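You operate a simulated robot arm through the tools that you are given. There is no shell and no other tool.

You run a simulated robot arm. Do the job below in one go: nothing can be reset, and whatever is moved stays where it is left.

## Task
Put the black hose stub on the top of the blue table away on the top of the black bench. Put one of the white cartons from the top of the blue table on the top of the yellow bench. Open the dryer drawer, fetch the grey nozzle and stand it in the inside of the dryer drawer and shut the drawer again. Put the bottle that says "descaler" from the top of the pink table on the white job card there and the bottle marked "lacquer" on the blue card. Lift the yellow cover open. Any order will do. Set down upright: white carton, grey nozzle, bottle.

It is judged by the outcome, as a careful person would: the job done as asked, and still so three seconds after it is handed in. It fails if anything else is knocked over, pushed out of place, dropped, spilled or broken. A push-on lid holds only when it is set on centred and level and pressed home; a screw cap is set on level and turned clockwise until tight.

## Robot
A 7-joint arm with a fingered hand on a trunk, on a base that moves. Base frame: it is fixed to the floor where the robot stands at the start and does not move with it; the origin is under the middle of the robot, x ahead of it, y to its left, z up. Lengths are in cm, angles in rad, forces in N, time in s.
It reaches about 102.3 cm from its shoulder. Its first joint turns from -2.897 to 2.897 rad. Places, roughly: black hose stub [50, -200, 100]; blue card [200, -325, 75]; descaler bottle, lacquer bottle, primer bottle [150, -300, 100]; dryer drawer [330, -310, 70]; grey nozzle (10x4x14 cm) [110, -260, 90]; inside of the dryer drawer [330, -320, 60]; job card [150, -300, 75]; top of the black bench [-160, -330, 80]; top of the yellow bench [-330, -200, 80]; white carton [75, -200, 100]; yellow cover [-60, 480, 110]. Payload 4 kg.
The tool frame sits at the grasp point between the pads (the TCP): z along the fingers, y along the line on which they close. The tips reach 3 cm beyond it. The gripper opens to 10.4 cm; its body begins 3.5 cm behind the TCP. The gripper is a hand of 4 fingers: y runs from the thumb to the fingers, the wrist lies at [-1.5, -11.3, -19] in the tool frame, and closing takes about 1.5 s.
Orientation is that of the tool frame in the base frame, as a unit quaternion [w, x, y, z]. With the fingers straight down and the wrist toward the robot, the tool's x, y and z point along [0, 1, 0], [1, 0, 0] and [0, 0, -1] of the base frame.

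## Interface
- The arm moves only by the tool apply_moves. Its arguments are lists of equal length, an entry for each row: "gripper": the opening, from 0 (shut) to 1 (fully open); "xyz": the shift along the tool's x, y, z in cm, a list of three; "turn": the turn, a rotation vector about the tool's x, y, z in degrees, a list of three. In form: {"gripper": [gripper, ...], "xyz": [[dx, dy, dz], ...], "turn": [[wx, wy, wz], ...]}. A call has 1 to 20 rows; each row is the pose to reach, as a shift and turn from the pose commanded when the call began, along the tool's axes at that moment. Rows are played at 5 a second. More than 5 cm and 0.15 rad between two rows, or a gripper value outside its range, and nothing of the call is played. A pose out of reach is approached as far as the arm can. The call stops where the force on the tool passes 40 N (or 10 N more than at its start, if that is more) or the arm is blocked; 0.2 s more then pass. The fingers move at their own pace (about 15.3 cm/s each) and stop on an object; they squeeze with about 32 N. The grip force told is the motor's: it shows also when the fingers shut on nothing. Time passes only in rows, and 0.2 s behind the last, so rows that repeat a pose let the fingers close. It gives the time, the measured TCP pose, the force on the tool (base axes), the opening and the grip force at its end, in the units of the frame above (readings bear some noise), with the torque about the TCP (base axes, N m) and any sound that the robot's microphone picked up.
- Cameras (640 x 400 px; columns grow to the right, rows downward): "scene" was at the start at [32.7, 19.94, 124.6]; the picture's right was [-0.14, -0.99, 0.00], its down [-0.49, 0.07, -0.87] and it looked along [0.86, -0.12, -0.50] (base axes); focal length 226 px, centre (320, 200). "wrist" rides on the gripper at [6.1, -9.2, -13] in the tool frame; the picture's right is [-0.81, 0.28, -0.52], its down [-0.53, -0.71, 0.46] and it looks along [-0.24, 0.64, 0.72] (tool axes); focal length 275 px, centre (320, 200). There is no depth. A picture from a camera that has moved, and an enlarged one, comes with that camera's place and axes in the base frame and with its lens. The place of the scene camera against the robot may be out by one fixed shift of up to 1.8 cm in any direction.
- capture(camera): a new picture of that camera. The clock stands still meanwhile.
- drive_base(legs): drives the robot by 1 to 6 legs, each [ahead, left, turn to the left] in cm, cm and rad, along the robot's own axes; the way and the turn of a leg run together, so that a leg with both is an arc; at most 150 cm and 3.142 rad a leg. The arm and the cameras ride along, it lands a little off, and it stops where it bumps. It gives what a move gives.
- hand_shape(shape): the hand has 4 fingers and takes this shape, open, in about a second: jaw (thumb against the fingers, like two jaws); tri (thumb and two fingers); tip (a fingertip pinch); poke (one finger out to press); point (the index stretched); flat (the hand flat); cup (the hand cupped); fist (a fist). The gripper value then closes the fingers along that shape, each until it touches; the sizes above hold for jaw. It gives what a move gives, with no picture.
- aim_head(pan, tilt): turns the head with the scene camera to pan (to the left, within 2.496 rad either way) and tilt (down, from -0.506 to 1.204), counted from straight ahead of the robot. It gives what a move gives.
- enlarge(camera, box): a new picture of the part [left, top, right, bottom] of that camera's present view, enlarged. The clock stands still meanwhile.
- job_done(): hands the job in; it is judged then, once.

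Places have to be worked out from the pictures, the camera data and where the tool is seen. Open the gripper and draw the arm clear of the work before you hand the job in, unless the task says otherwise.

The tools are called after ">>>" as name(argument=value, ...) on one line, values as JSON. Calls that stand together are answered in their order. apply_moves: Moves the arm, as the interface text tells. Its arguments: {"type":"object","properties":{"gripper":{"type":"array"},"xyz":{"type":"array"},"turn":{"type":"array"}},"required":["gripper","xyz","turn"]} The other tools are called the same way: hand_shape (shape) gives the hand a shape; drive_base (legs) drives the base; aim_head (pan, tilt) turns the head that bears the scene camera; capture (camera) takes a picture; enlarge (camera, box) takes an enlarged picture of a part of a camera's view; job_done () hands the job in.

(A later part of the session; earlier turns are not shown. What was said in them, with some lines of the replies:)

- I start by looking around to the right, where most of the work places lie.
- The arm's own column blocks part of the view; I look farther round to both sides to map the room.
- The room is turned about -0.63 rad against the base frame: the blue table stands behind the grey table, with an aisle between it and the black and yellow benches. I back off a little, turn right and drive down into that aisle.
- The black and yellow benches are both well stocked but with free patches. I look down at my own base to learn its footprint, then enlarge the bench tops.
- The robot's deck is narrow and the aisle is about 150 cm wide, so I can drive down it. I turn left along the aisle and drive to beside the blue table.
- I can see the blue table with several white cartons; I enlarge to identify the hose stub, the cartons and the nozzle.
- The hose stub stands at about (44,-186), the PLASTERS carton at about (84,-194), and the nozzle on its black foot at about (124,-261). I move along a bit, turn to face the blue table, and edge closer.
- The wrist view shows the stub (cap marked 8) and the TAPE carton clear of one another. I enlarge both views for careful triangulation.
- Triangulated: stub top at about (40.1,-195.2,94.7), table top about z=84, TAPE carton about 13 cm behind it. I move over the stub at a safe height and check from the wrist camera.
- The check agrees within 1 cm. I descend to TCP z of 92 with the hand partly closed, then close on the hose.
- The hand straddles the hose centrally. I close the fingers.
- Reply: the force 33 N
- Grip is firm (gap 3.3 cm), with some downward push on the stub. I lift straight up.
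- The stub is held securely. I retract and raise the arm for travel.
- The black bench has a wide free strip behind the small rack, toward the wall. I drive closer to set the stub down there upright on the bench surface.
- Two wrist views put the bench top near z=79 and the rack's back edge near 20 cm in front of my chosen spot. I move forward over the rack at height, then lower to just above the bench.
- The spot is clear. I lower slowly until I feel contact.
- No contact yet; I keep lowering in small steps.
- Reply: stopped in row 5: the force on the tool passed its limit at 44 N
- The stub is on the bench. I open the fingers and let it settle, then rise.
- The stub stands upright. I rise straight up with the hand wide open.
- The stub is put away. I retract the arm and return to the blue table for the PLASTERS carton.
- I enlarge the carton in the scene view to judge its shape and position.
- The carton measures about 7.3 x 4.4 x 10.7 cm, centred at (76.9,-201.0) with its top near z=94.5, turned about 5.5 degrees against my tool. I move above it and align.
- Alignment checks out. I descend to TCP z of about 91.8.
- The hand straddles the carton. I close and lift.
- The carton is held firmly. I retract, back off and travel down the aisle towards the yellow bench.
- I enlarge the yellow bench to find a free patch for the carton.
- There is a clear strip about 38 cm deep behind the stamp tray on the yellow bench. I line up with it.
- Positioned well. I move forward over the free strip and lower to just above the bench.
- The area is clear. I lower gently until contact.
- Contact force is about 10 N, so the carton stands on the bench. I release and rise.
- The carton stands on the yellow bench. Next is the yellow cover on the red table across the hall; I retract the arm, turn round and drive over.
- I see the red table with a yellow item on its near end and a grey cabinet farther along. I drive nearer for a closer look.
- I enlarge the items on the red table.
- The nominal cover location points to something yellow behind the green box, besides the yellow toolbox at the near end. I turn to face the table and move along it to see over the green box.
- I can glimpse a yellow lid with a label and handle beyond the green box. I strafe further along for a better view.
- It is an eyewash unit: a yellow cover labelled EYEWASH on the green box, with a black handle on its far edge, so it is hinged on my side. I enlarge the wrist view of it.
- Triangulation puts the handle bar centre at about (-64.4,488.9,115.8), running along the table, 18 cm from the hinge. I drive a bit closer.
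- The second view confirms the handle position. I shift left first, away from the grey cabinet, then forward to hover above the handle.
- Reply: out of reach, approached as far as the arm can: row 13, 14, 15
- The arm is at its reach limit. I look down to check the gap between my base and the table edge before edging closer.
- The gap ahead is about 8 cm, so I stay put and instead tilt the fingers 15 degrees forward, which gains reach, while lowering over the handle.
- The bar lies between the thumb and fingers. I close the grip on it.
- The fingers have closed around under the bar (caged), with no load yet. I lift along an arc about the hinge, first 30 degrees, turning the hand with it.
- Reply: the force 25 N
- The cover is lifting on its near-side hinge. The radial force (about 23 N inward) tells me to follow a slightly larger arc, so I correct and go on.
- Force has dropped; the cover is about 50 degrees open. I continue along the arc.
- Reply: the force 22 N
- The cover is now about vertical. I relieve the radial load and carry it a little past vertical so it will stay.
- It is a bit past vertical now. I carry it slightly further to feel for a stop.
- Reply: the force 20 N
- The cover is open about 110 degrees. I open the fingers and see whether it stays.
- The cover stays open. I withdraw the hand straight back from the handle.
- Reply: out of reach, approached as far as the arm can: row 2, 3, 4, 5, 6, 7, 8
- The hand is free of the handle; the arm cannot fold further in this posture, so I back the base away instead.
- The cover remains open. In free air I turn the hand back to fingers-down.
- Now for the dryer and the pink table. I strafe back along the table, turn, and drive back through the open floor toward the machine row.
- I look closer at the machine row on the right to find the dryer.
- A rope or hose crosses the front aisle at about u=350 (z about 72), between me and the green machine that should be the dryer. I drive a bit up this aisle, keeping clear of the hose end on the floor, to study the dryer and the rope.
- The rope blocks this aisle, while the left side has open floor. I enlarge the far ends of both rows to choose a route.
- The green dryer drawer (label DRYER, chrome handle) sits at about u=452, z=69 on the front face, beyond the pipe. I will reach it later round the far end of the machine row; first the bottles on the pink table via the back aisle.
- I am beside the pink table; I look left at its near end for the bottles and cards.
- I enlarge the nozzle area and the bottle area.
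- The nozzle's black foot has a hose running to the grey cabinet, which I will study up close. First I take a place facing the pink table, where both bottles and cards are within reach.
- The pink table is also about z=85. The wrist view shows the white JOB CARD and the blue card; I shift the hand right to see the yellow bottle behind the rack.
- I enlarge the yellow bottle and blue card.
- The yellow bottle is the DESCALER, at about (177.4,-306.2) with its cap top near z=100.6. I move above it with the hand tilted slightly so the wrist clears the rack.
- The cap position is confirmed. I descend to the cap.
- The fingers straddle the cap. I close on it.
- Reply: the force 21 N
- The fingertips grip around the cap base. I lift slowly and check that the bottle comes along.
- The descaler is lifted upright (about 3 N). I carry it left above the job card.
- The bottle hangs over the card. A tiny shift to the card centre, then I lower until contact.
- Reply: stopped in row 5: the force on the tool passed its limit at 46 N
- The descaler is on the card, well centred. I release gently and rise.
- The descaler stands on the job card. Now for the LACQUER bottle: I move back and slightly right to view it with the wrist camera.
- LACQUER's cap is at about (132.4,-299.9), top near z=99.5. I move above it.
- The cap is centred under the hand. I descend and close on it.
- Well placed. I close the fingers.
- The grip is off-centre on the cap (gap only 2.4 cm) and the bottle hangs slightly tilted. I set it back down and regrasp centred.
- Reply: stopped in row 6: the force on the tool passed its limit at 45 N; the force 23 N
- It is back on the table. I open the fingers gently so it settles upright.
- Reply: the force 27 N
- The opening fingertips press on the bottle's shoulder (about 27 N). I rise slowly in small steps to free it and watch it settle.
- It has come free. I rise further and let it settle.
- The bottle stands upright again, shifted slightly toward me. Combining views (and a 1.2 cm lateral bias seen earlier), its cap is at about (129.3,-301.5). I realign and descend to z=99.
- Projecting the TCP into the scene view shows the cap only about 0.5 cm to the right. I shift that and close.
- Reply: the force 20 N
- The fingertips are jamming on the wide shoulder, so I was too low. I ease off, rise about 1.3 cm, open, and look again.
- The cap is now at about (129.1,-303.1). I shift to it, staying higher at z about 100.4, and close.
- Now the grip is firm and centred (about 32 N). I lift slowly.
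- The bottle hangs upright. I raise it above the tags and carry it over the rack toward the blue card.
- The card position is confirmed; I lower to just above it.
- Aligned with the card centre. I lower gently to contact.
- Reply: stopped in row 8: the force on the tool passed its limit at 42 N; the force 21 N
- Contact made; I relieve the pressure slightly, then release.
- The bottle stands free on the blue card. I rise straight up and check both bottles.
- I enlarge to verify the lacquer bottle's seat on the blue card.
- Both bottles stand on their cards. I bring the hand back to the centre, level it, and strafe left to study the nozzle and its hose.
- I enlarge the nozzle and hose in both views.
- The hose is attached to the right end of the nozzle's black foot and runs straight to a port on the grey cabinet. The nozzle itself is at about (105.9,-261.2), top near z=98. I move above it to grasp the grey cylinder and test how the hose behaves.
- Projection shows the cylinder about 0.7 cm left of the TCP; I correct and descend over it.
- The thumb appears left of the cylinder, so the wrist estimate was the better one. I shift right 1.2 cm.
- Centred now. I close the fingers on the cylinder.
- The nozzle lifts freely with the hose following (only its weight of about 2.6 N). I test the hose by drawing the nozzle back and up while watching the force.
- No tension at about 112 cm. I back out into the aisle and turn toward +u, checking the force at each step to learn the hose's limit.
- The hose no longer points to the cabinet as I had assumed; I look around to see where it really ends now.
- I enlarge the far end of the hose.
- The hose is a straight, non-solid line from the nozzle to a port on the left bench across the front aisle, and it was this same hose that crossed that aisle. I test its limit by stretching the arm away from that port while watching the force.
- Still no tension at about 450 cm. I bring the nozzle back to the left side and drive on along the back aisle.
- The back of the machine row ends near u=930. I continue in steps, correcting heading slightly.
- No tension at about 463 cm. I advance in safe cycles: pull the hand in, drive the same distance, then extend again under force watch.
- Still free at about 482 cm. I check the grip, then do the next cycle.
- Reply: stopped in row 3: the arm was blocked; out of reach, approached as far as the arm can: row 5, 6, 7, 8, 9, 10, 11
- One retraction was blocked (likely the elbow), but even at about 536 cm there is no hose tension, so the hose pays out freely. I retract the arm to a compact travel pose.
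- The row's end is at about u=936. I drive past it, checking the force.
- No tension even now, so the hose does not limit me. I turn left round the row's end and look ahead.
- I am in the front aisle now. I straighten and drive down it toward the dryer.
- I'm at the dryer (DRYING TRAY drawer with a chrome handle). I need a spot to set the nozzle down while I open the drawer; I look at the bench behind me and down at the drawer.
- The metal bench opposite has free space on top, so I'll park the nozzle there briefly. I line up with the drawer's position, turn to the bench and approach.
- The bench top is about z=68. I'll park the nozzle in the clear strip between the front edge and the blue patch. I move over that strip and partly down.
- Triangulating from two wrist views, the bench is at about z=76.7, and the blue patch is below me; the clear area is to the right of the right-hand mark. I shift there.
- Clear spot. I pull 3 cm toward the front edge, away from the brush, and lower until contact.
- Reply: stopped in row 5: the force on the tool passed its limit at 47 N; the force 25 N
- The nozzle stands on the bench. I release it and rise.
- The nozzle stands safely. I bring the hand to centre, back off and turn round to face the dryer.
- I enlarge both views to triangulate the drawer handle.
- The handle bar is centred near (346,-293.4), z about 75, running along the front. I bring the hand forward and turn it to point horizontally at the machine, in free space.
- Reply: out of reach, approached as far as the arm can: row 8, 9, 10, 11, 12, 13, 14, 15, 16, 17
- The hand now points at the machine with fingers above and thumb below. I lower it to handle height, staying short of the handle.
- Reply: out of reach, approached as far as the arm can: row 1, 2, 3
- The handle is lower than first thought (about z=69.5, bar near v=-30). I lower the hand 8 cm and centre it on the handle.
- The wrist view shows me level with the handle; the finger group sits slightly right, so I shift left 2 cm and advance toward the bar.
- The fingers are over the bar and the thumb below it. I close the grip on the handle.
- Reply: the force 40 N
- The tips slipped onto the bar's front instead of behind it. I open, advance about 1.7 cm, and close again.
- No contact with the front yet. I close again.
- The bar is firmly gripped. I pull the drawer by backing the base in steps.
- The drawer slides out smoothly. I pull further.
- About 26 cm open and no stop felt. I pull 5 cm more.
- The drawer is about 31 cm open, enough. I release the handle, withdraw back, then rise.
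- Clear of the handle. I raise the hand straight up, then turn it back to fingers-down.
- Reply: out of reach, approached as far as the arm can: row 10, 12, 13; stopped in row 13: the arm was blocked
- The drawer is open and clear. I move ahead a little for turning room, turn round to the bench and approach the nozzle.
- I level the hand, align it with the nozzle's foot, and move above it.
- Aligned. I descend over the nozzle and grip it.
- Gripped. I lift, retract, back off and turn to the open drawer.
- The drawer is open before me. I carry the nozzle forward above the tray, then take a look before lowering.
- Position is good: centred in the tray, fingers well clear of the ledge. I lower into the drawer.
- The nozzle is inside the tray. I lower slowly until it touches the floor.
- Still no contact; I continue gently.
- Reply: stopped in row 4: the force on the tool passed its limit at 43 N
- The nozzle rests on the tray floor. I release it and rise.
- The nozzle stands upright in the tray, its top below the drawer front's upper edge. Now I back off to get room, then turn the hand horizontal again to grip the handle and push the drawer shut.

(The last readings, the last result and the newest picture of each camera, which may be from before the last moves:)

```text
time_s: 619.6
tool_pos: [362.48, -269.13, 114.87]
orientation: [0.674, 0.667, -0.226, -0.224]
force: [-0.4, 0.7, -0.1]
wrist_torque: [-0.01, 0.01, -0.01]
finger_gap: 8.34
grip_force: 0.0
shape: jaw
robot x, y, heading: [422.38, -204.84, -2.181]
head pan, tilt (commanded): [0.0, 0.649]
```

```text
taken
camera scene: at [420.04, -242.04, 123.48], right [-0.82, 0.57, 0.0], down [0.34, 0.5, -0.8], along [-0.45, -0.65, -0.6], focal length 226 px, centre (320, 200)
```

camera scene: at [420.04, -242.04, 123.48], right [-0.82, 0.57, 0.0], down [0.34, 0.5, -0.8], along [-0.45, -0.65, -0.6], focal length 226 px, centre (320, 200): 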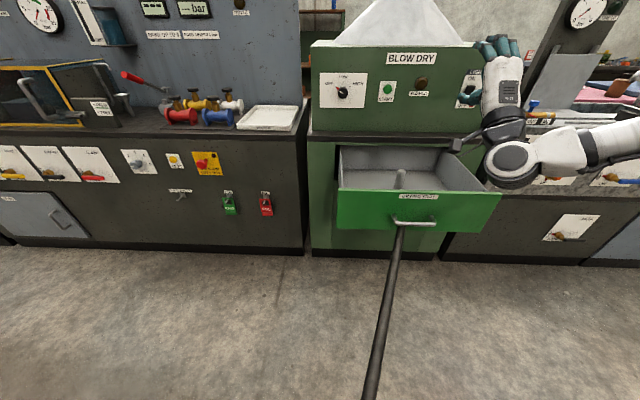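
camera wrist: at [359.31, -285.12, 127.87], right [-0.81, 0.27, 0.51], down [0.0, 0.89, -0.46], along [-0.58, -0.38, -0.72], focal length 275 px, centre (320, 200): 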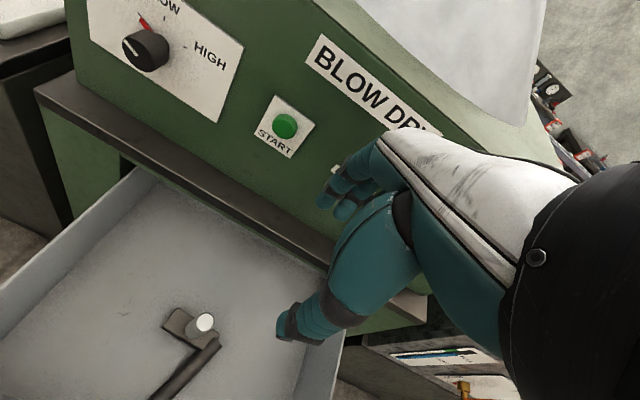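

The hand is horizontal. I pull back 8 cm, then lower to handle height in front of it.

>>> apply_moves(gripper=[0.8, 0.8, 0.8, 0.8, 0.8, 0.8, 0.8, 0.8, 0.8, 0.8, 0.8, 0.8, 0.8], xyz=[[1.5, 0, -4], [3, 0, -8], [3, -4.5, -8], [3, -9, -8], [3, -13.5, -8], [3, -18, -8], [3, -22.5, -8], [3, -27, -8], [3, -31.5, -8], [3, -36, -8], [3, -40.5, -8], [3, -45, -8], [3, -45, -8]], turn=[[0, 0, 0], [0, 0, 0], [0, 0, 0], [0, 0, 0], [0, 0, 0], [0, 0, 0], [0, 0, 0], [0, 0, 0], [0, 0, 0], [0, 0, 0], [0, 0, 0], [0, 0, 0], [0, 0, 0]])

>>> enlarge(camera="scene", box=[300, 120, 540, 300])

>>> capture(camera="wrist")

```text
time_s: 622.4
tool_pos: [362.92, -265.81, 87.15]
orientation: [0.672, 0.67, -0.223, -0.222]
force: [0.0, -0.9, 0.5]
wrist_torque: [0.01, -0.02, 0.02]
finger_gap: 8.3
grip_force: 0.0
shape: jaw
out of reach, approached as far as the arm can: row 7, 8, 9, 10, 11, 12, 13
robot x, y, heading: [422.64, -204.79, -2.181]
head pan, tilt (commanded): [0.0, 0.649]
```

```text
2.22 times, centred on (420, 210) of scene
camera zoom: at [420.03, -242.04, 123.48], right [-0.82, 0.57, 0.0], down [0.34, 0.5, -0.8], along [-0.45, -0.65, -0.6], focal length 503 px, centre (98, 178)
```

zoom: 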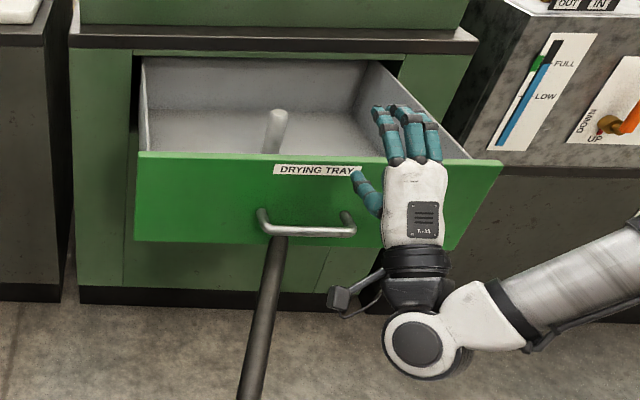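

```text
taken
camera wrist: at [375.7, -258.84, 78.01], right [-0.34, 0.9, 0.27], down [-0.7, -0.05, -0.71], along [-0.63, -0.43, 0.65], focal length 275 px, centre (320, 200)
```

wrist: 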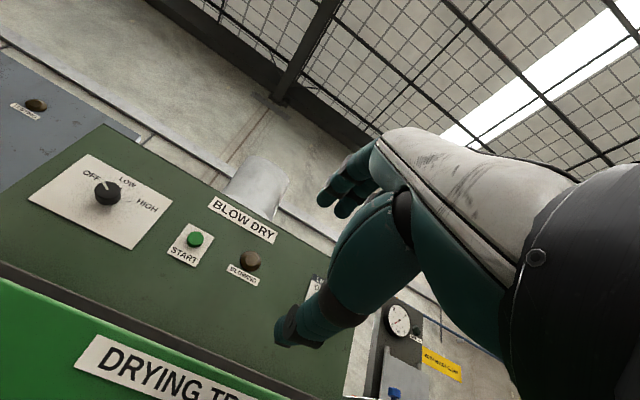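

That arm posture cannot go lower. I'll push instead with closed fingertips angled forward-down: I turn the hand back by 40 degrees here in free air.

>>> apply_moves(gripper=[0.5, 0.3, 0.1, 0, 0, 0, 0], xyz=[[0, 1, -1], [0, 2, -2], [0, 3, -3], [0, 4, -4], [0, 5, -5], [0, 5, -5], [0, 5, -5]], turn=[[7, 0, 0], [14, 0, 0], [21, 0, 0], [28, 0, 0], [35, 0, 0], [40, 0, 0], [40, 0, 0]])

>>> capture(camera="scene")

>>> capture(camera="wrist")

```text
time_s: 624.0
tool_pos: [365.94, -262.62, 92.27]
orientation: [0.405, 0.857, -0.289, -0.133]
force: [0.2, -0.4, 0.7]
wrist_torque: [0.0, -0.01, -0.02]
finger_gap: 0.01
grip_force: 32.2
shape: jaw
robot x, y, heading: [422.4, -204.93, -2.179]
head pan, tilt (commanded): [0.0, 0.649]
```

```text
taken
camera scene: at [420.03, -242.04, 123.48], right [-0.82, 0.57, 0.0], down [0.34, 0.5, -0.8], along [-0.45, -0.65, -0.6], focal length 226 px, centre (320, 200)
```

scene: 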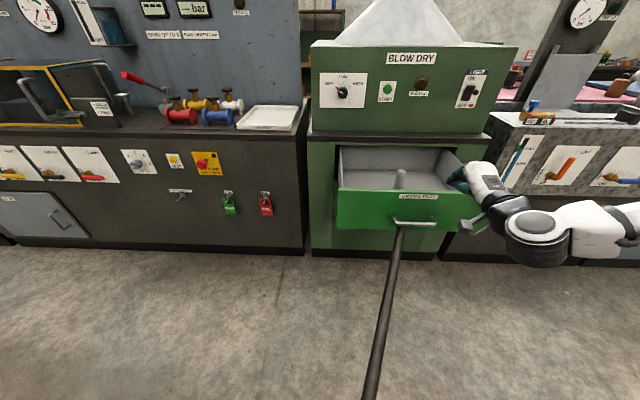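

```text
taken
camera wrist: at [380.48, -253.56, 93.68], right [-0.51, 0.67, 0.54], down [-0.36, 0.4, -0.84], along [-0.78, -0.63, 0.03], focal length 275 px, centre (320, 200)
```

wrist: 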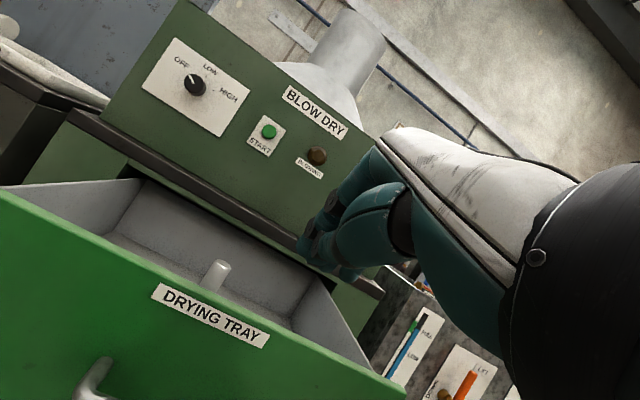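

The fingertips are closed and angled forward-down. I lower them in front of the drawer face above the handle.

>>> apply_moves(gripper=[0, 0, 0, 0, 0], xyz=[[1, -2.9, 2.4], [2, -5.8, 4.8], [3, -8.7, 7.1], [3, -11.6, 9.5], [3, -11.6, 9.5]], turn=[[0, 0, 0], [0, 0, 0], [0, 0, 0], [0, 0, 0], [0, 0, 0]])

>>> enlarge(camera="scene", box=[300, 120, 540, 300])

>>> capture(camera="wrist")

```text
time_s: 625.2
tool_pos: [368.43, -264.64, 77.5]
orientation: [0.405, 0.858, -0.289, -0.132]
force: [0.8, -0.1, -0.3]
wrist_torque: [-0.01, 0.02, -0.02]
finger_gap: 0.0
grip_force: 32.4
shape: jaw
robot x, y, heading: [422.37, -204.8, -2.179]
head pan, tilt (commanded): [0.0, 0.649]
```

```text
2.22 times, centred on (420, 210) of scene
camera zoom: at [420.03, -242.04, 123.48], right [-0.82, 0.57, 0.0], down [0.34, 0.5, -0.8], along [-0.45, -0.65, -0.6], focal length 503 px, centre (98, 178)
```

zoom: 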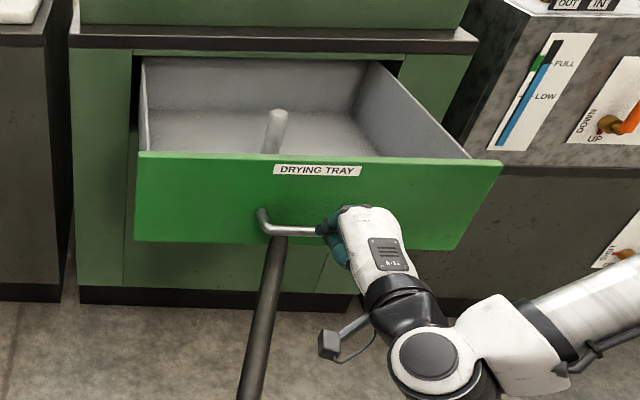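

```text
taken
camera wrist: at [382.99, -255.59, 78.71], right [-0.51, 0.67, 0.54], down [-0.36, 0.4, -0.84], along [-0.78, -0.63, 0.03], focal length 275 px, centre (320, 200)
```

wrist: 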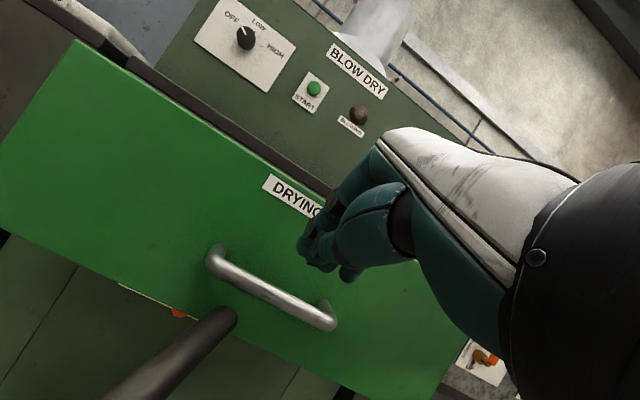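

I'll push gently so the nozzle does not tip. First I close most of the gap with a short base move.

>>> drive_base(legs=[[8, 0, 0]])

>>> apply_moves(gripper=[0, 0, 0, 0, 0, 0, 0, 0, 0, 0], xyz=[[0, 0.45, 0.55], [0, 0.9, 1.1], [0, 1.3, 1.6], [0, 1.75, 2.1], [0, 2.2, 2.65], [0, 2.6, 3.2], [0, 3.05, 3.7], [0, 3.5, 4.25], [0, 3.9, 4.8], [0, 4.3, 5.3]], turn=[[0, 0, 0], [0, 0, 0], [0, 0, 0], [0, 0, 0], [0, 0, 0], [0, 0, 0], [0, 0, 0], [0, 0, 0], [0, 0, 0], [0, 0, 0]])

>>> enlarge(camera="scene", box=[300, 120, 540, 300])

>>> capture(camera="wrist")

```text
time_s: 626.3
tool_pos: [363.99, -271.27, 77.4]
orientation: [0.404, 0.858, -0.289, -0.133]
force: [0.8, -0.2, 0.3]
wrist_torque: [-0.03, 0.01, -0.01]
finger_gap: 0.0
grip_force: 31.9
shape: jaw
robot x, y, heading: [418.02, -211.82, -2.174]
head pan, tilt (commanded): [0.0, 0.649]
```

```text
time_s: 628.5
tool_pos: [359.71, -276.7, 77.45]
orientation: [0.405, 0.858, -0.288, -0.132]
force: [0.5, 0.4, 0.4]
wrist_torque: [0.01, -0.01, 0.0]
finger_gap: 0.0
grip_force: 31.9
shape: jaw
robot x, y, heading: [417.98, -211.41, -2.179]
head pan, tilt (commanded): [0.0, 0.649]
```

```text
2.22 times, centred on (420, 210) of scene
camera zoom: at [415.5, -248.61, 123.48], right [-0.82, 0.57, 0.0], down [0.34, 0.5, -0.8], along [-0.45, -0.65, -0.6], focal length 503 px, centre (98, 178)
```

zoom: 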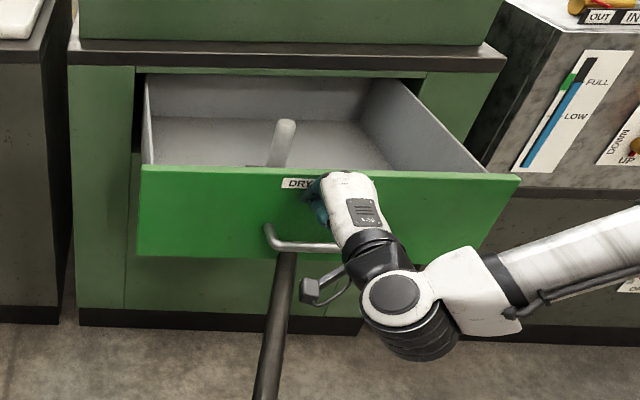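

```text
taken
camera wrist: at [374.37, -267.63, 78.72], right [-0.52, 0.67, 0.54], down [-0.36, 0.4, -0.84], along [-0.78, -0.63, 0.03], focal length 275 px, centre (320, 200)
```

wrist: 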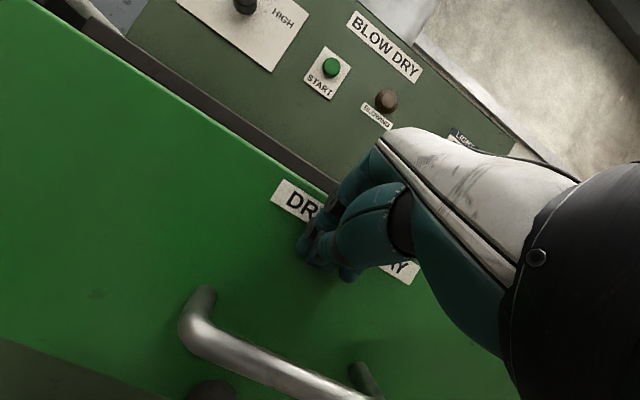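

The fingertips are at the drawer face above the handle. I push slowly, about 4 cm/s.

>>> apply_moves(gripper=[0, 0, 0, 0, 0, 0, 0, 0, 0, 0, 0, 0], xyz=[[0, 0.3, 0.35], [0, 0.65, 0.8], [0, 1.1, 1.35], [0, 1.6, 1.95], [0, 2.1, 2.55], [0, 2.6, 3.15], [0, 3.1, 3.75], [0, 3.6, 4.35], [0, 4.1, 4.95], [0, 4.5, 5.45], [0, 4.8, 5.8], [0, 5, 6.05]], turn=[[0, 0, 0], [0, 0, 0], [0, 0, 0], [0, 0, 0], [0, 0, 0], [0, 0, 0], [0, 0, 0], [0, 0, 0], [0, 0, 0], [0, 0, 0], [0, 0, 0], [0, 0, 0]])

>>> enlarge(camera="scene", box=[300, 120, 540, 300])

```text
time_s: 631.1
tool_pos: [355.09, -283.0, 77.49]
orientation: [0.405, 0.857, -0.288, -0.132]
force: [0.5, 1.3, 0.3]
wrist_torque: [0.01, -0.02, 0.0]
finger_gap: 0.0
grip_force: 31.8
shape: jaw
robot x, y, heading: [417.7, -211.53, -2.176]
head pan, tilt (commanded): [0.0, 0.649]
```

```text
2.22 times, centred on (420, 210) of scene
camera zoom: at [415.5, -248.61, 123.48], right [-0.82, 0.57, 0.0], down [0.34, 0.5, -0.8], along [-0.45, -0.65, -0.6], focal length 503 px, centre (98, 178)
```

zoom: 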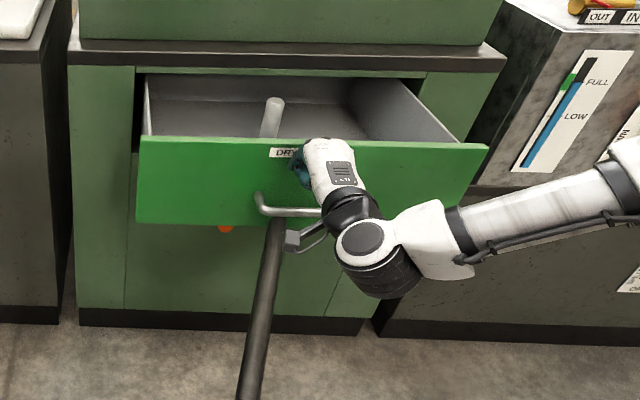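

The drawer slides in with the nozzle upright. I continue pushing slowly.

>>> apply_moves(gripper=[0, 0, 0, 0, 0, 0, 0, 0, 0, 0, 0, 0, 0, 0], xyz=[[0, 0.3, 0.35], [0, 0.65, 0.8], [0, 1.1, 1.35], [0, 1.6, 1.95], [0, 2.1, 2.55], [0, 2.6, 3.15], [0, 3.1, 3.75], [0, 3.6, 4.35], [0, 4.1, 4.95], [0, 4.6, 5.55], [0, 5.1, 6.15], [0, 5.6, 6.8], [0, 6, 7.3], [0, 6.2, 7.55]], turn=[[0, 0, 0], [0, 0, 0], [0, 0, 0], [0, 0, 0], [0, 0, 0], [0, 0, 0], [0, 0, 0], [0, 0, 0], [0, 0, 0], [0, 0, 0], [0, 0, 0], [0, 0, 0], [0, 0, 0], [0, 0, 0]])

>>> enlarge(camera="scene", box=[300, 120, 540, 300])

```text
time_s: 634.1
tool_pos: [349.12, -290.7, 77.36]
orientation: [0.405, 0.858, -0.289, -0.132]
force: [1.5, -0.3, 0.4]
wrist_torque: [0.01, 0.0, -0.05]
finger_gap: 0.0
grip_force: 32.4
shape: jaw
robot x, y, heading: [417.85, -211.28, -2.179]
head pan, tilt (commanded): [0.0, 0.649]
```

```text
2.22 times, centred on (420, 210) of scene
camera zoom: at [415.5, -248.61, 123.48], right [-0.82, 0.57, 0.0], down [0.34, 0.5, -0.8], along [-0.45, -0.65, -0.6], focal length 503 px, centre (98, 178)
```

zoom: 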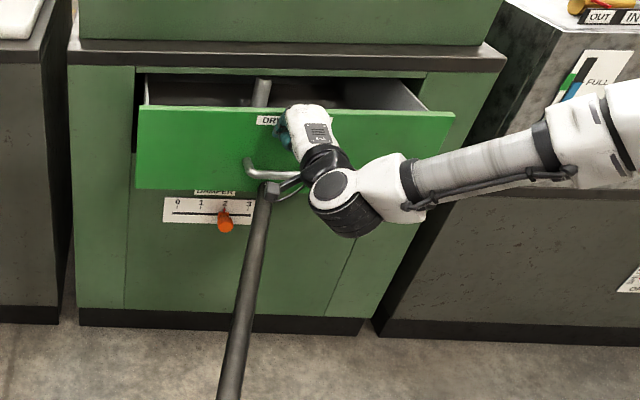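

About 13 cm remain. I draw the hand back, bring the base 20 cm closer without touching the drawer, then push the rest.

>>> apply_moves(gripper=[0, 0, 0, 0, 0, 0, 0, 0], xyz=[[0, -1, -1.2], [0, -3, -3.7], [0, -5, -6.1], [0, -7, -8.5], [0, -9, -11], [0, -11, -13.4], [0, -13, -15.8], [0, -14.3, -17.4]], turn=[[0, 0, 0], [0, 0, 0], [0, 0, 0], [0, 0, 0], [0, 0, 0], [0, 0, 0], [0, 0, 0], [0, 0, 0]])

>>> drive_base(legs=[[19, 0, 0]])

>>> enlarge(camera="scene", box=[300, 140, 540, 320])

```text
time_s: 635.9
tool_pos: [362.72, -272.65, 77.57]
orientation: [0.405, 0.857, -0.289, -0.133]
force: [-0.1, -0.4, 0.0]
wrist_torque: [0.03, 0.0, 0.02]
finger_gap: 0.01
grip_force: 31.7
shape: jaw
robot x, y, heading: [417.58, -211.57, -2.173]
head pan, tilt (commanded): [0.0, 0.649]
```

```text
time_s: 637.4
tool_pos: [351.9, -288.51, 77.48]
orientation: [0.404, 0.858, -0.288, -0.133]
force: [0.2, 0.0, 0.6]
wrist_torque: [0.01, 0.0, 0.04]
finger_gap: 0.0
grip_force: 32.0
shape: jaw
robot x, y, heading: [407.1, -227.08, -2.18]
head pan, tilt (commanded): [0.0, 0.649]
```

```text
2.22 times, centred on (420, 230) of scene
camera zoom: at [404.69, -264.33, 123.48], right [-0.82, 0.57, 0.0], down [0.34, 0.5, -0.8], along [-0.45, -0.66, -0.6], focal length 503 px, centre (98, 133)
```

zoom: 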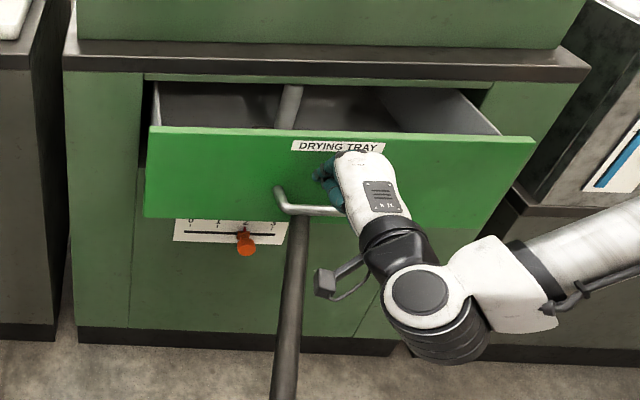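

A 3 cm gap remains to the face. I push again slowly until the drawer seats.

>>> apply_moves(gripper=[0, 0, 0, 0, 0, 0, 0, 0, 0, 0, 0, 0, 0, 0, 0, 0, 0, 0, 0, 0], xyz=[[0, 0.5, 0.6], [0, 1, 1.25], [0, 1.5, 1.85], [0, 2, 2.45], [0, 2.55, 3.1], [0, 3.1, 3.75], [0, 3.65, 4.4], [0, 4.2, 5.1], [0, 4.75, 5.8], [0, 5.3, 6.45], [0, 5.85, 7.1], [0, 6.4, 7.8], [0, 6.95, 8.45], [0, 7.5, 9.1], [0, 8.05, 9.8], [0, 8.6, 10.45], [0, 9.1, 11.05], [0, 9.5, 11.55], [0, 9.8, 11.9], [0, 10, 12.15]], turn=[[0, 0, 0], [0, 0, 0], [0, 0, 0], [0, 0, 0], [0, 0, 0], [0, 0, 0], [0, 0, 0], [0, 0, 0], [0, 0, 0], [0, 0, 0], [0, 0, 0], [0, 0, 0], [0, 0, 0], [0, 0, 0], [0, 0, 0], [0, 0, 0], [0, 0, 0], [0, 0, 0], [0, 0, 0], [0, 0, 0]])

>>> enlarge(camera="scene", box=[300, 140, 540, 320])

```text
time_s: 641.4
tool_pos: [343.09, -300.51, 77.42]
orientation: [0.404, 0.859, -0.286, -0.13]
force: [13.1, 21.2, 7.3]
wrist_torque: [-0.05, 0.09, -0.24]
finger_gap: 0.03
grip_force: 31.9
shape: jaw
robot x, y, heading: [407.22, -227.17, -2.174]
head pan, tilt (commanded): [0.0, 0.649]
stopped in row 19: the force on the tool passed its limit at 47 N (the readings are from after the stop); the commanded pose is now the measured one
```

```text
2.22 times, centred on (420, 230) of scene
camera zoom: at [404.77, -264.18, 123.51], right [-0.82, 0.57, 0.0], down [0.34, 0.5, -0.8], along [-0.45, -0.66, -0.6], focal length 503 px, centre (98, 133)
```

zoom: 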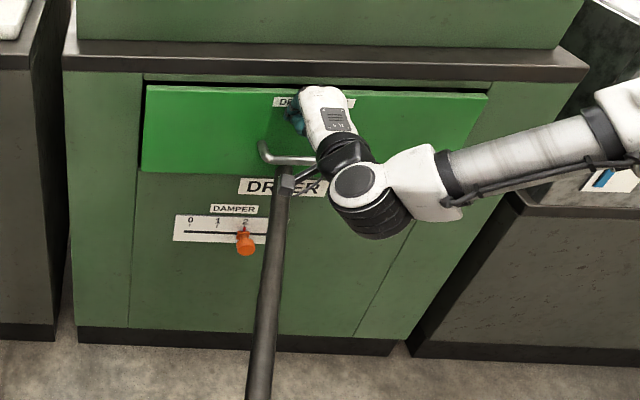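

The drawer has reached its stop. I draw the hand back and check that it is fully shut.

>>> apply_moves(gripper=[0, 0, 0, 0, 0, 0, 0, 0], xyz=[[0, -0.6, -0.8], [0, -2, -2.4], [0, -4, -4.9], [0, -6, -7.3], [0, -8, -9.7], [0, -7, -13], [0, -5, -16], [0, -3, -19]], turn=[[0, 0, 0], [0, 0, 0], [0, 0, 0], [0, 0, 0], [0, 0, 0], [0, 0, 0], [0, 0, 0], [0, 0, 0]])

>>> capture(camera="scene")

>>> enlarge(camera="scene", box=[310, 140, 520, 300])

>>> capture(camera="wrist")

```text
time_s: 643.2
tool_pos: [352.62, -287.43, 87.19]
orientation: [0.404, 0.859, -0.287, -0.13]
force: [-0.4, -0.4, 1.0]
wrist_torque: [-0.02, 0.02, 0.02]
finger_gap: 0.0
grip_force: 32.5
shape: jaw
robot x, y, heading: [407.17, -227.15, -2.174]
head pan, tilt (commanded): [0.0, 0.649]
```

```text
taken
camera scene: at [404.71, -264.29, 123.48], right [-0.82, 0.57, 0.0], down [0.34, 0.5, -0.8], along [-0.45, -0.66, -0.6], focal length 226 px, centre (320, 200)
```

scene: 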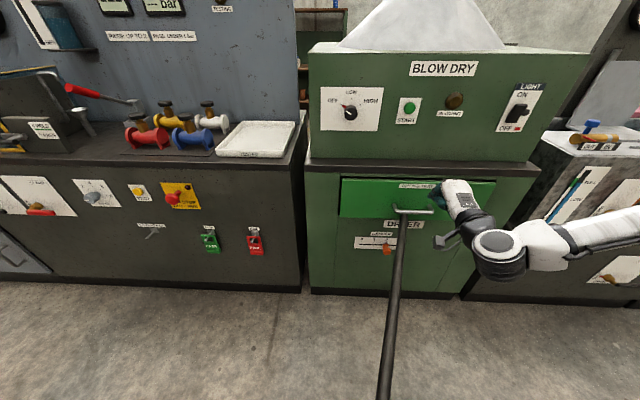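

```text
2.50 times, centred on (415, 220) of scene
camera zoom: at [404.71, -264.29, 123.48], right [-0.82, 0.57, 0.0], down [0.34, 0.5, -0.8], along [-0.45, -0.66, -0.6], focal length 566 px, centre (82, 150)
```

zoom: 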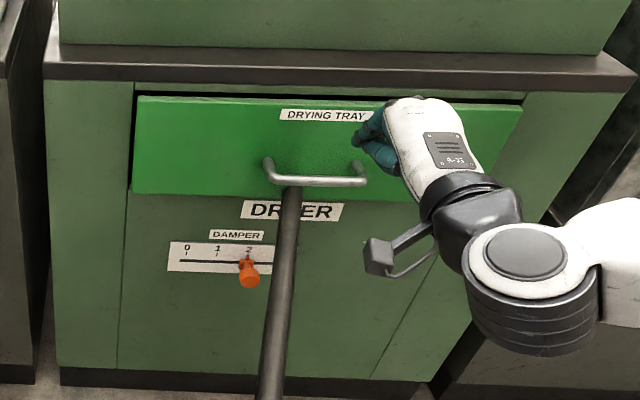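

```text
taken
camera wrist: at [367.17, -278.22, 88.61], right [-0.52, 0.67, 0.54], down [-0.36, 0.4, -0.84], along [-0.78, -0.63, 0.03], focal length 275 px, centre (320, 200)
```

wrist: 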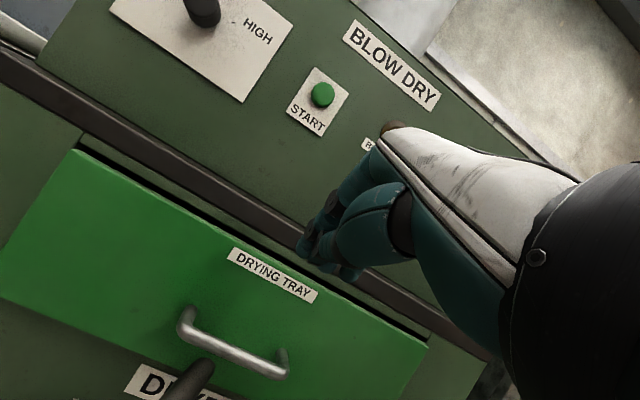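

The drawer looks shut. I raise the hand, level it, and take the same viewpoint as before opening for an exact comparison.

>>> apply_moves(gripper=[0.2, 0.4, 0.6, 0.8, 0.8, 0.8, 0.8, 0.8, 0.8, 0.8, 0.8, 0.8, 0.8], xyz=[[0, 2, -4], [0, 4, -8], [0, 7, -11], [0, 10.5, -14], [0, 14, -17], [0, 17.5, -20], [0, 18.5, -21], [0, 18.5, -21], [0, 18.5, -21], [0, 18.5, -21], [0, 18.5, -21], [0, 18.5, -21], [0, 18.5, -21]], turn=[[0, 0, 0], [0, 0, 0], [0, 0, 0], [0, 0, 0], [0, 0, 0], [0, 0, 0], [8, 0, 0], [16, 0, 0], [24, 0, 0], [32, 0, 0], [40, 0, 0], [48, 0, 0], [50, 0, 0]])

>>> drive_base(legs=[[4, -6.4, 0]])

>>> aim_head(pan=0, tilt=0.6)

>>> capture(camera="scene")

>>> enlarge(camera="scene", box=[310, 180, 500, 280])

```text
time_s: 646.0
tool_pos: [355.15, -283.54, 114.81]
orientation: [0.003, 0.949, -0.315, 0.004]
force: [0.4, -0.2, 0.3]
wrist_torque: [0.03, 0.07, -0.02]
finger_gap: 8.3
grip_force: 0.2
shape: jaw
out of reach, approached as far as the arm can: row 2, 3, 4, 5, 6, 10, 11
robot x, y, heading: [406.92, -227.38, -2.173]
head pan, tilt (commanded): [0.0, 0.649]
```

```text
time_s: 647.0
tool_pos: [347.61, -283.15, 114.78]
orientation: [0.003, 0.949, -0.316, 0.003]
force: [-0.2, -0.3, 0.0]
wrist_torque: [-0.01, -0.02, -0.06]
finger_gap: 8.31
grip_force: 0.1
shape: jaw
robot x, y, heading: [399.49, -226.9, -2.172]
head pan, tilt (commanded): [0.0, 0.649]
```

```text
time_s: 647.6
tool_pos: [347.62, -283.23, 114.81]
orientation: [0.003, 0.949, -0.315, 0.002]
force: [0.3, 0.1, 0.5]
wrist_torque: [0.01, -0.01, 0.0]
finger_gap: 8.3
grip_force: 0.2
shape: jaw
robot x, y, heading: [399.92, -227.13, -2.177]
head pan, tilt (commanded): [0.0, 0.6]
```

```text
taken
camera scene: at [397.08, -264.1, 123.91], right [-0.82, 0.57, 0.0], down [0.32, 0.47, -0.82], along [-0.47, -0.68, -0.57], focal length 226 px, centre (320, 200)
```

scene: 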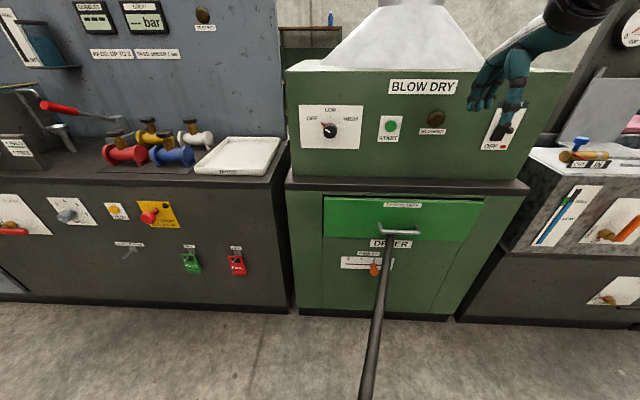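

```text
3.37 times, centred on (405, 230) of scene
camera zoom: at [397.08, -264.1, 123.91], right [-0.82, 0.57, 0.0], down [0.32, 0.47, -0.82], along [-0.47, -0.68, -0.57], focal length 762 px, centre (34, 99)
```

zoom: 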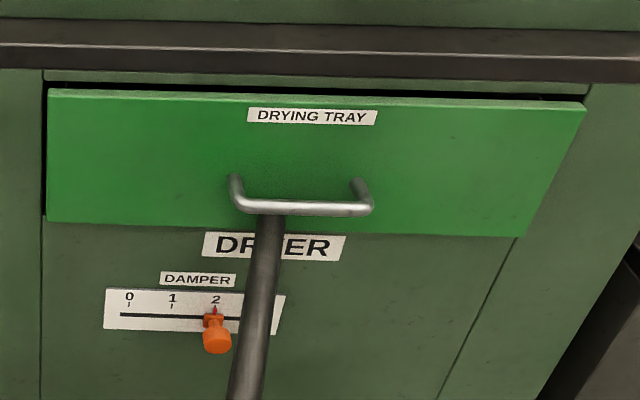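

The view matches the one before opening, so the drawer is fully shut. I open the hand and draw well clear of the machine.

>>> apply_moves(gripper=[1, 1, 1, 1, 1, 1], xyz=[[0, -3, -1], [0, -6, -2], [0, -9, -3], [0, -12, -4], [0, -15, -5], [0, -15, -5]], turn=[[0, 0, 0], [0, 0, 0], [0, 0, 0], [0, 0, 0], [0, 0, 0], [0, 0, 0]])

>>> drive_base(legs=[[-14, 0, 0]])

>>> capture(camera="scene")

```text
time_s: 649.0
tool_pos: [356.6, -271.27, 119.65]
orientation: [0.004, 0.949, -0.315, 0.002]
force: [0.4, 0.4, -0.4]
wrist_torque: [0.01, 0.02, 0.03]
finger_gap: 10.36
grip_force: 0.0
shape: jaw
robot x, y, heading: [399.78, -227.06, -2.17]
head pan, tilt (commanded): [0.0, 0.6]
```

```text
time_s: 650.4
tool_pos: [364.61, -259.9, 119.65]
orientation: [0.003, 0.949, -0.315, 0.003]
force: [-0.1, -0.2, 0.5]
wrist_torque: [0.02, 0.01, 0.0]
finger_gap: 10.39
grip_force: 0.0
shape: jaw
robot x, y, heading: [407.76, -215.26, -2.178]
head pan, tilt (commanded): [0.0, 0.6]
```

```text
taken
camera scene: at [405.07, -252.59, 123.91], right [-0.82, 0.57, 0.0], down [0.32, 0.47, -0.83], along [-0.47, -0.68, -0.56], focal length 226 px, centre (320, 200)
```

scene: 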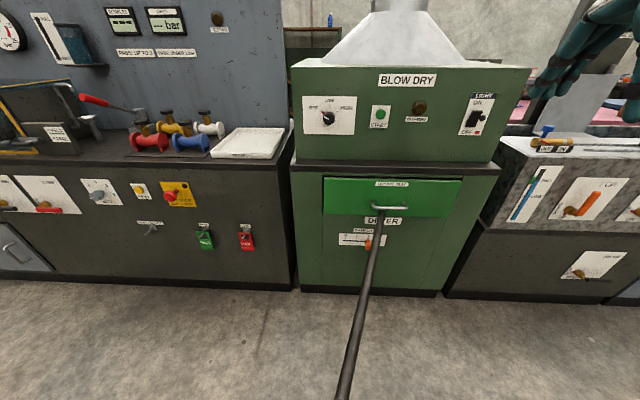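

Before handing in I check from afar that the eyewash cover is still open.

>>> aim_head(pan=-1.9, tilt=0.1)

>>> capture(camera="scene")

```text
time_s: 652.2
tool_pos: [364.54, -259.79, 119.56]
orientation: [0.004, 0.949, -0.315, 0.003]
force: [-0.6, -0.2, 0.5]
wrist_torque: [-0.02, -0.02, 0.0]
finger_gap: 10.38
grip_force: 0.0
shape: jaw
robot x, y, heading: [407.5, -215.74, -2.172]
head pan, tilt (commanded): [-1.901, 0.099]
```

```text
taken
camera scene: at [404.6, -237.92, 128.52], right [0.8, 0.6, 0.0], down [0.06, -0.08, -0.99], along [-0.59, 0.8, -0.1], focal length 226 px, centre (320, 200)
```

scene: 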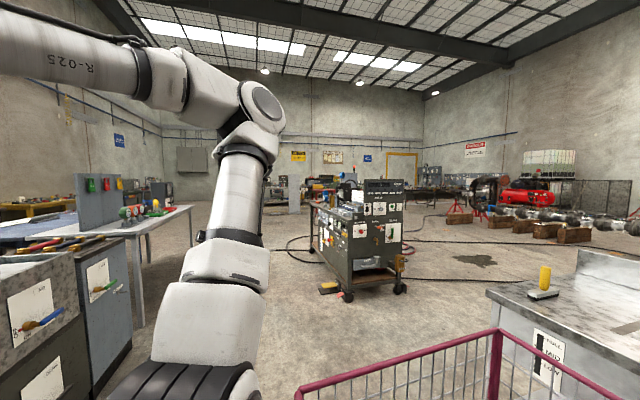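

>>> enlarge(camera="scene", box=[270, 140, 410, 220])

```text
4.57 times, centred on (340, 180) of scene
camera zoom: at [404.6, -237.92, 128.52], right [0.8, 0.6, 0.0], down [0.06, -0.08, -0.99], along [-0.59, 0.8, -0.1], focal length 1034 px, centre (229, 291)
```

zoom: 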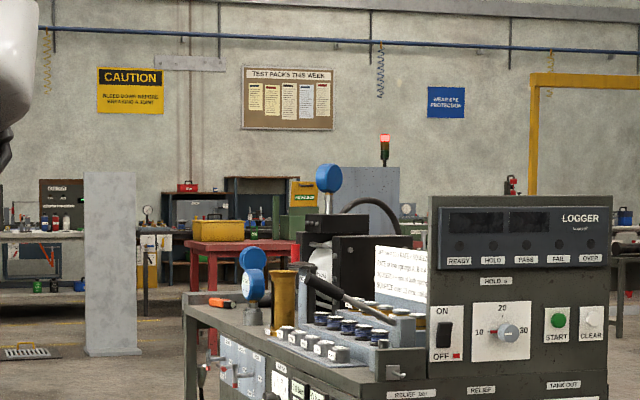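

The yellow cover with its green label still stands open in the distance, and every other item was checked after it was placed. The gripper is open and the arm clear, so I hand the job in.

>>> job_done()

```text
The job is handed in.
```

I did every part of the job and handed it in. The items are now as follows:

- **Black hose stub:** it stands upright on the black bench, in the clear strip behind the small rack.
- **White carton:** I moved the PLASTERS box. It stands upright on the yellow bench, behind the stamp tray.
- **Bottles:** the descaler stands on the white job card. The lacquer stands on the blue card, slightly off-centre, with its base perhaps a few millimetres over the near edge. It took several tries to grip the lacquer bottle, and it rocked and shifted a little before I lifted it cleanly.
- **Grey nozzle:** it stands in the dryer drawer, and the drawer is shut. The view matches the one from before I opened it. I could not see inside once it was closed, but I pushed it in slowly and the nozzle was upright when last visible.
- **Yellow cover:** the eyewash cover is open. I checked it from across the hall just before handing in.

The nozzle has a black hose attached, which starts at the wash bench. It now crosses the front aisle from the dryer to that bench, where before it ran across to the blue table. I set the nozzle down on the wash bench for a moment while I opened the drawer.
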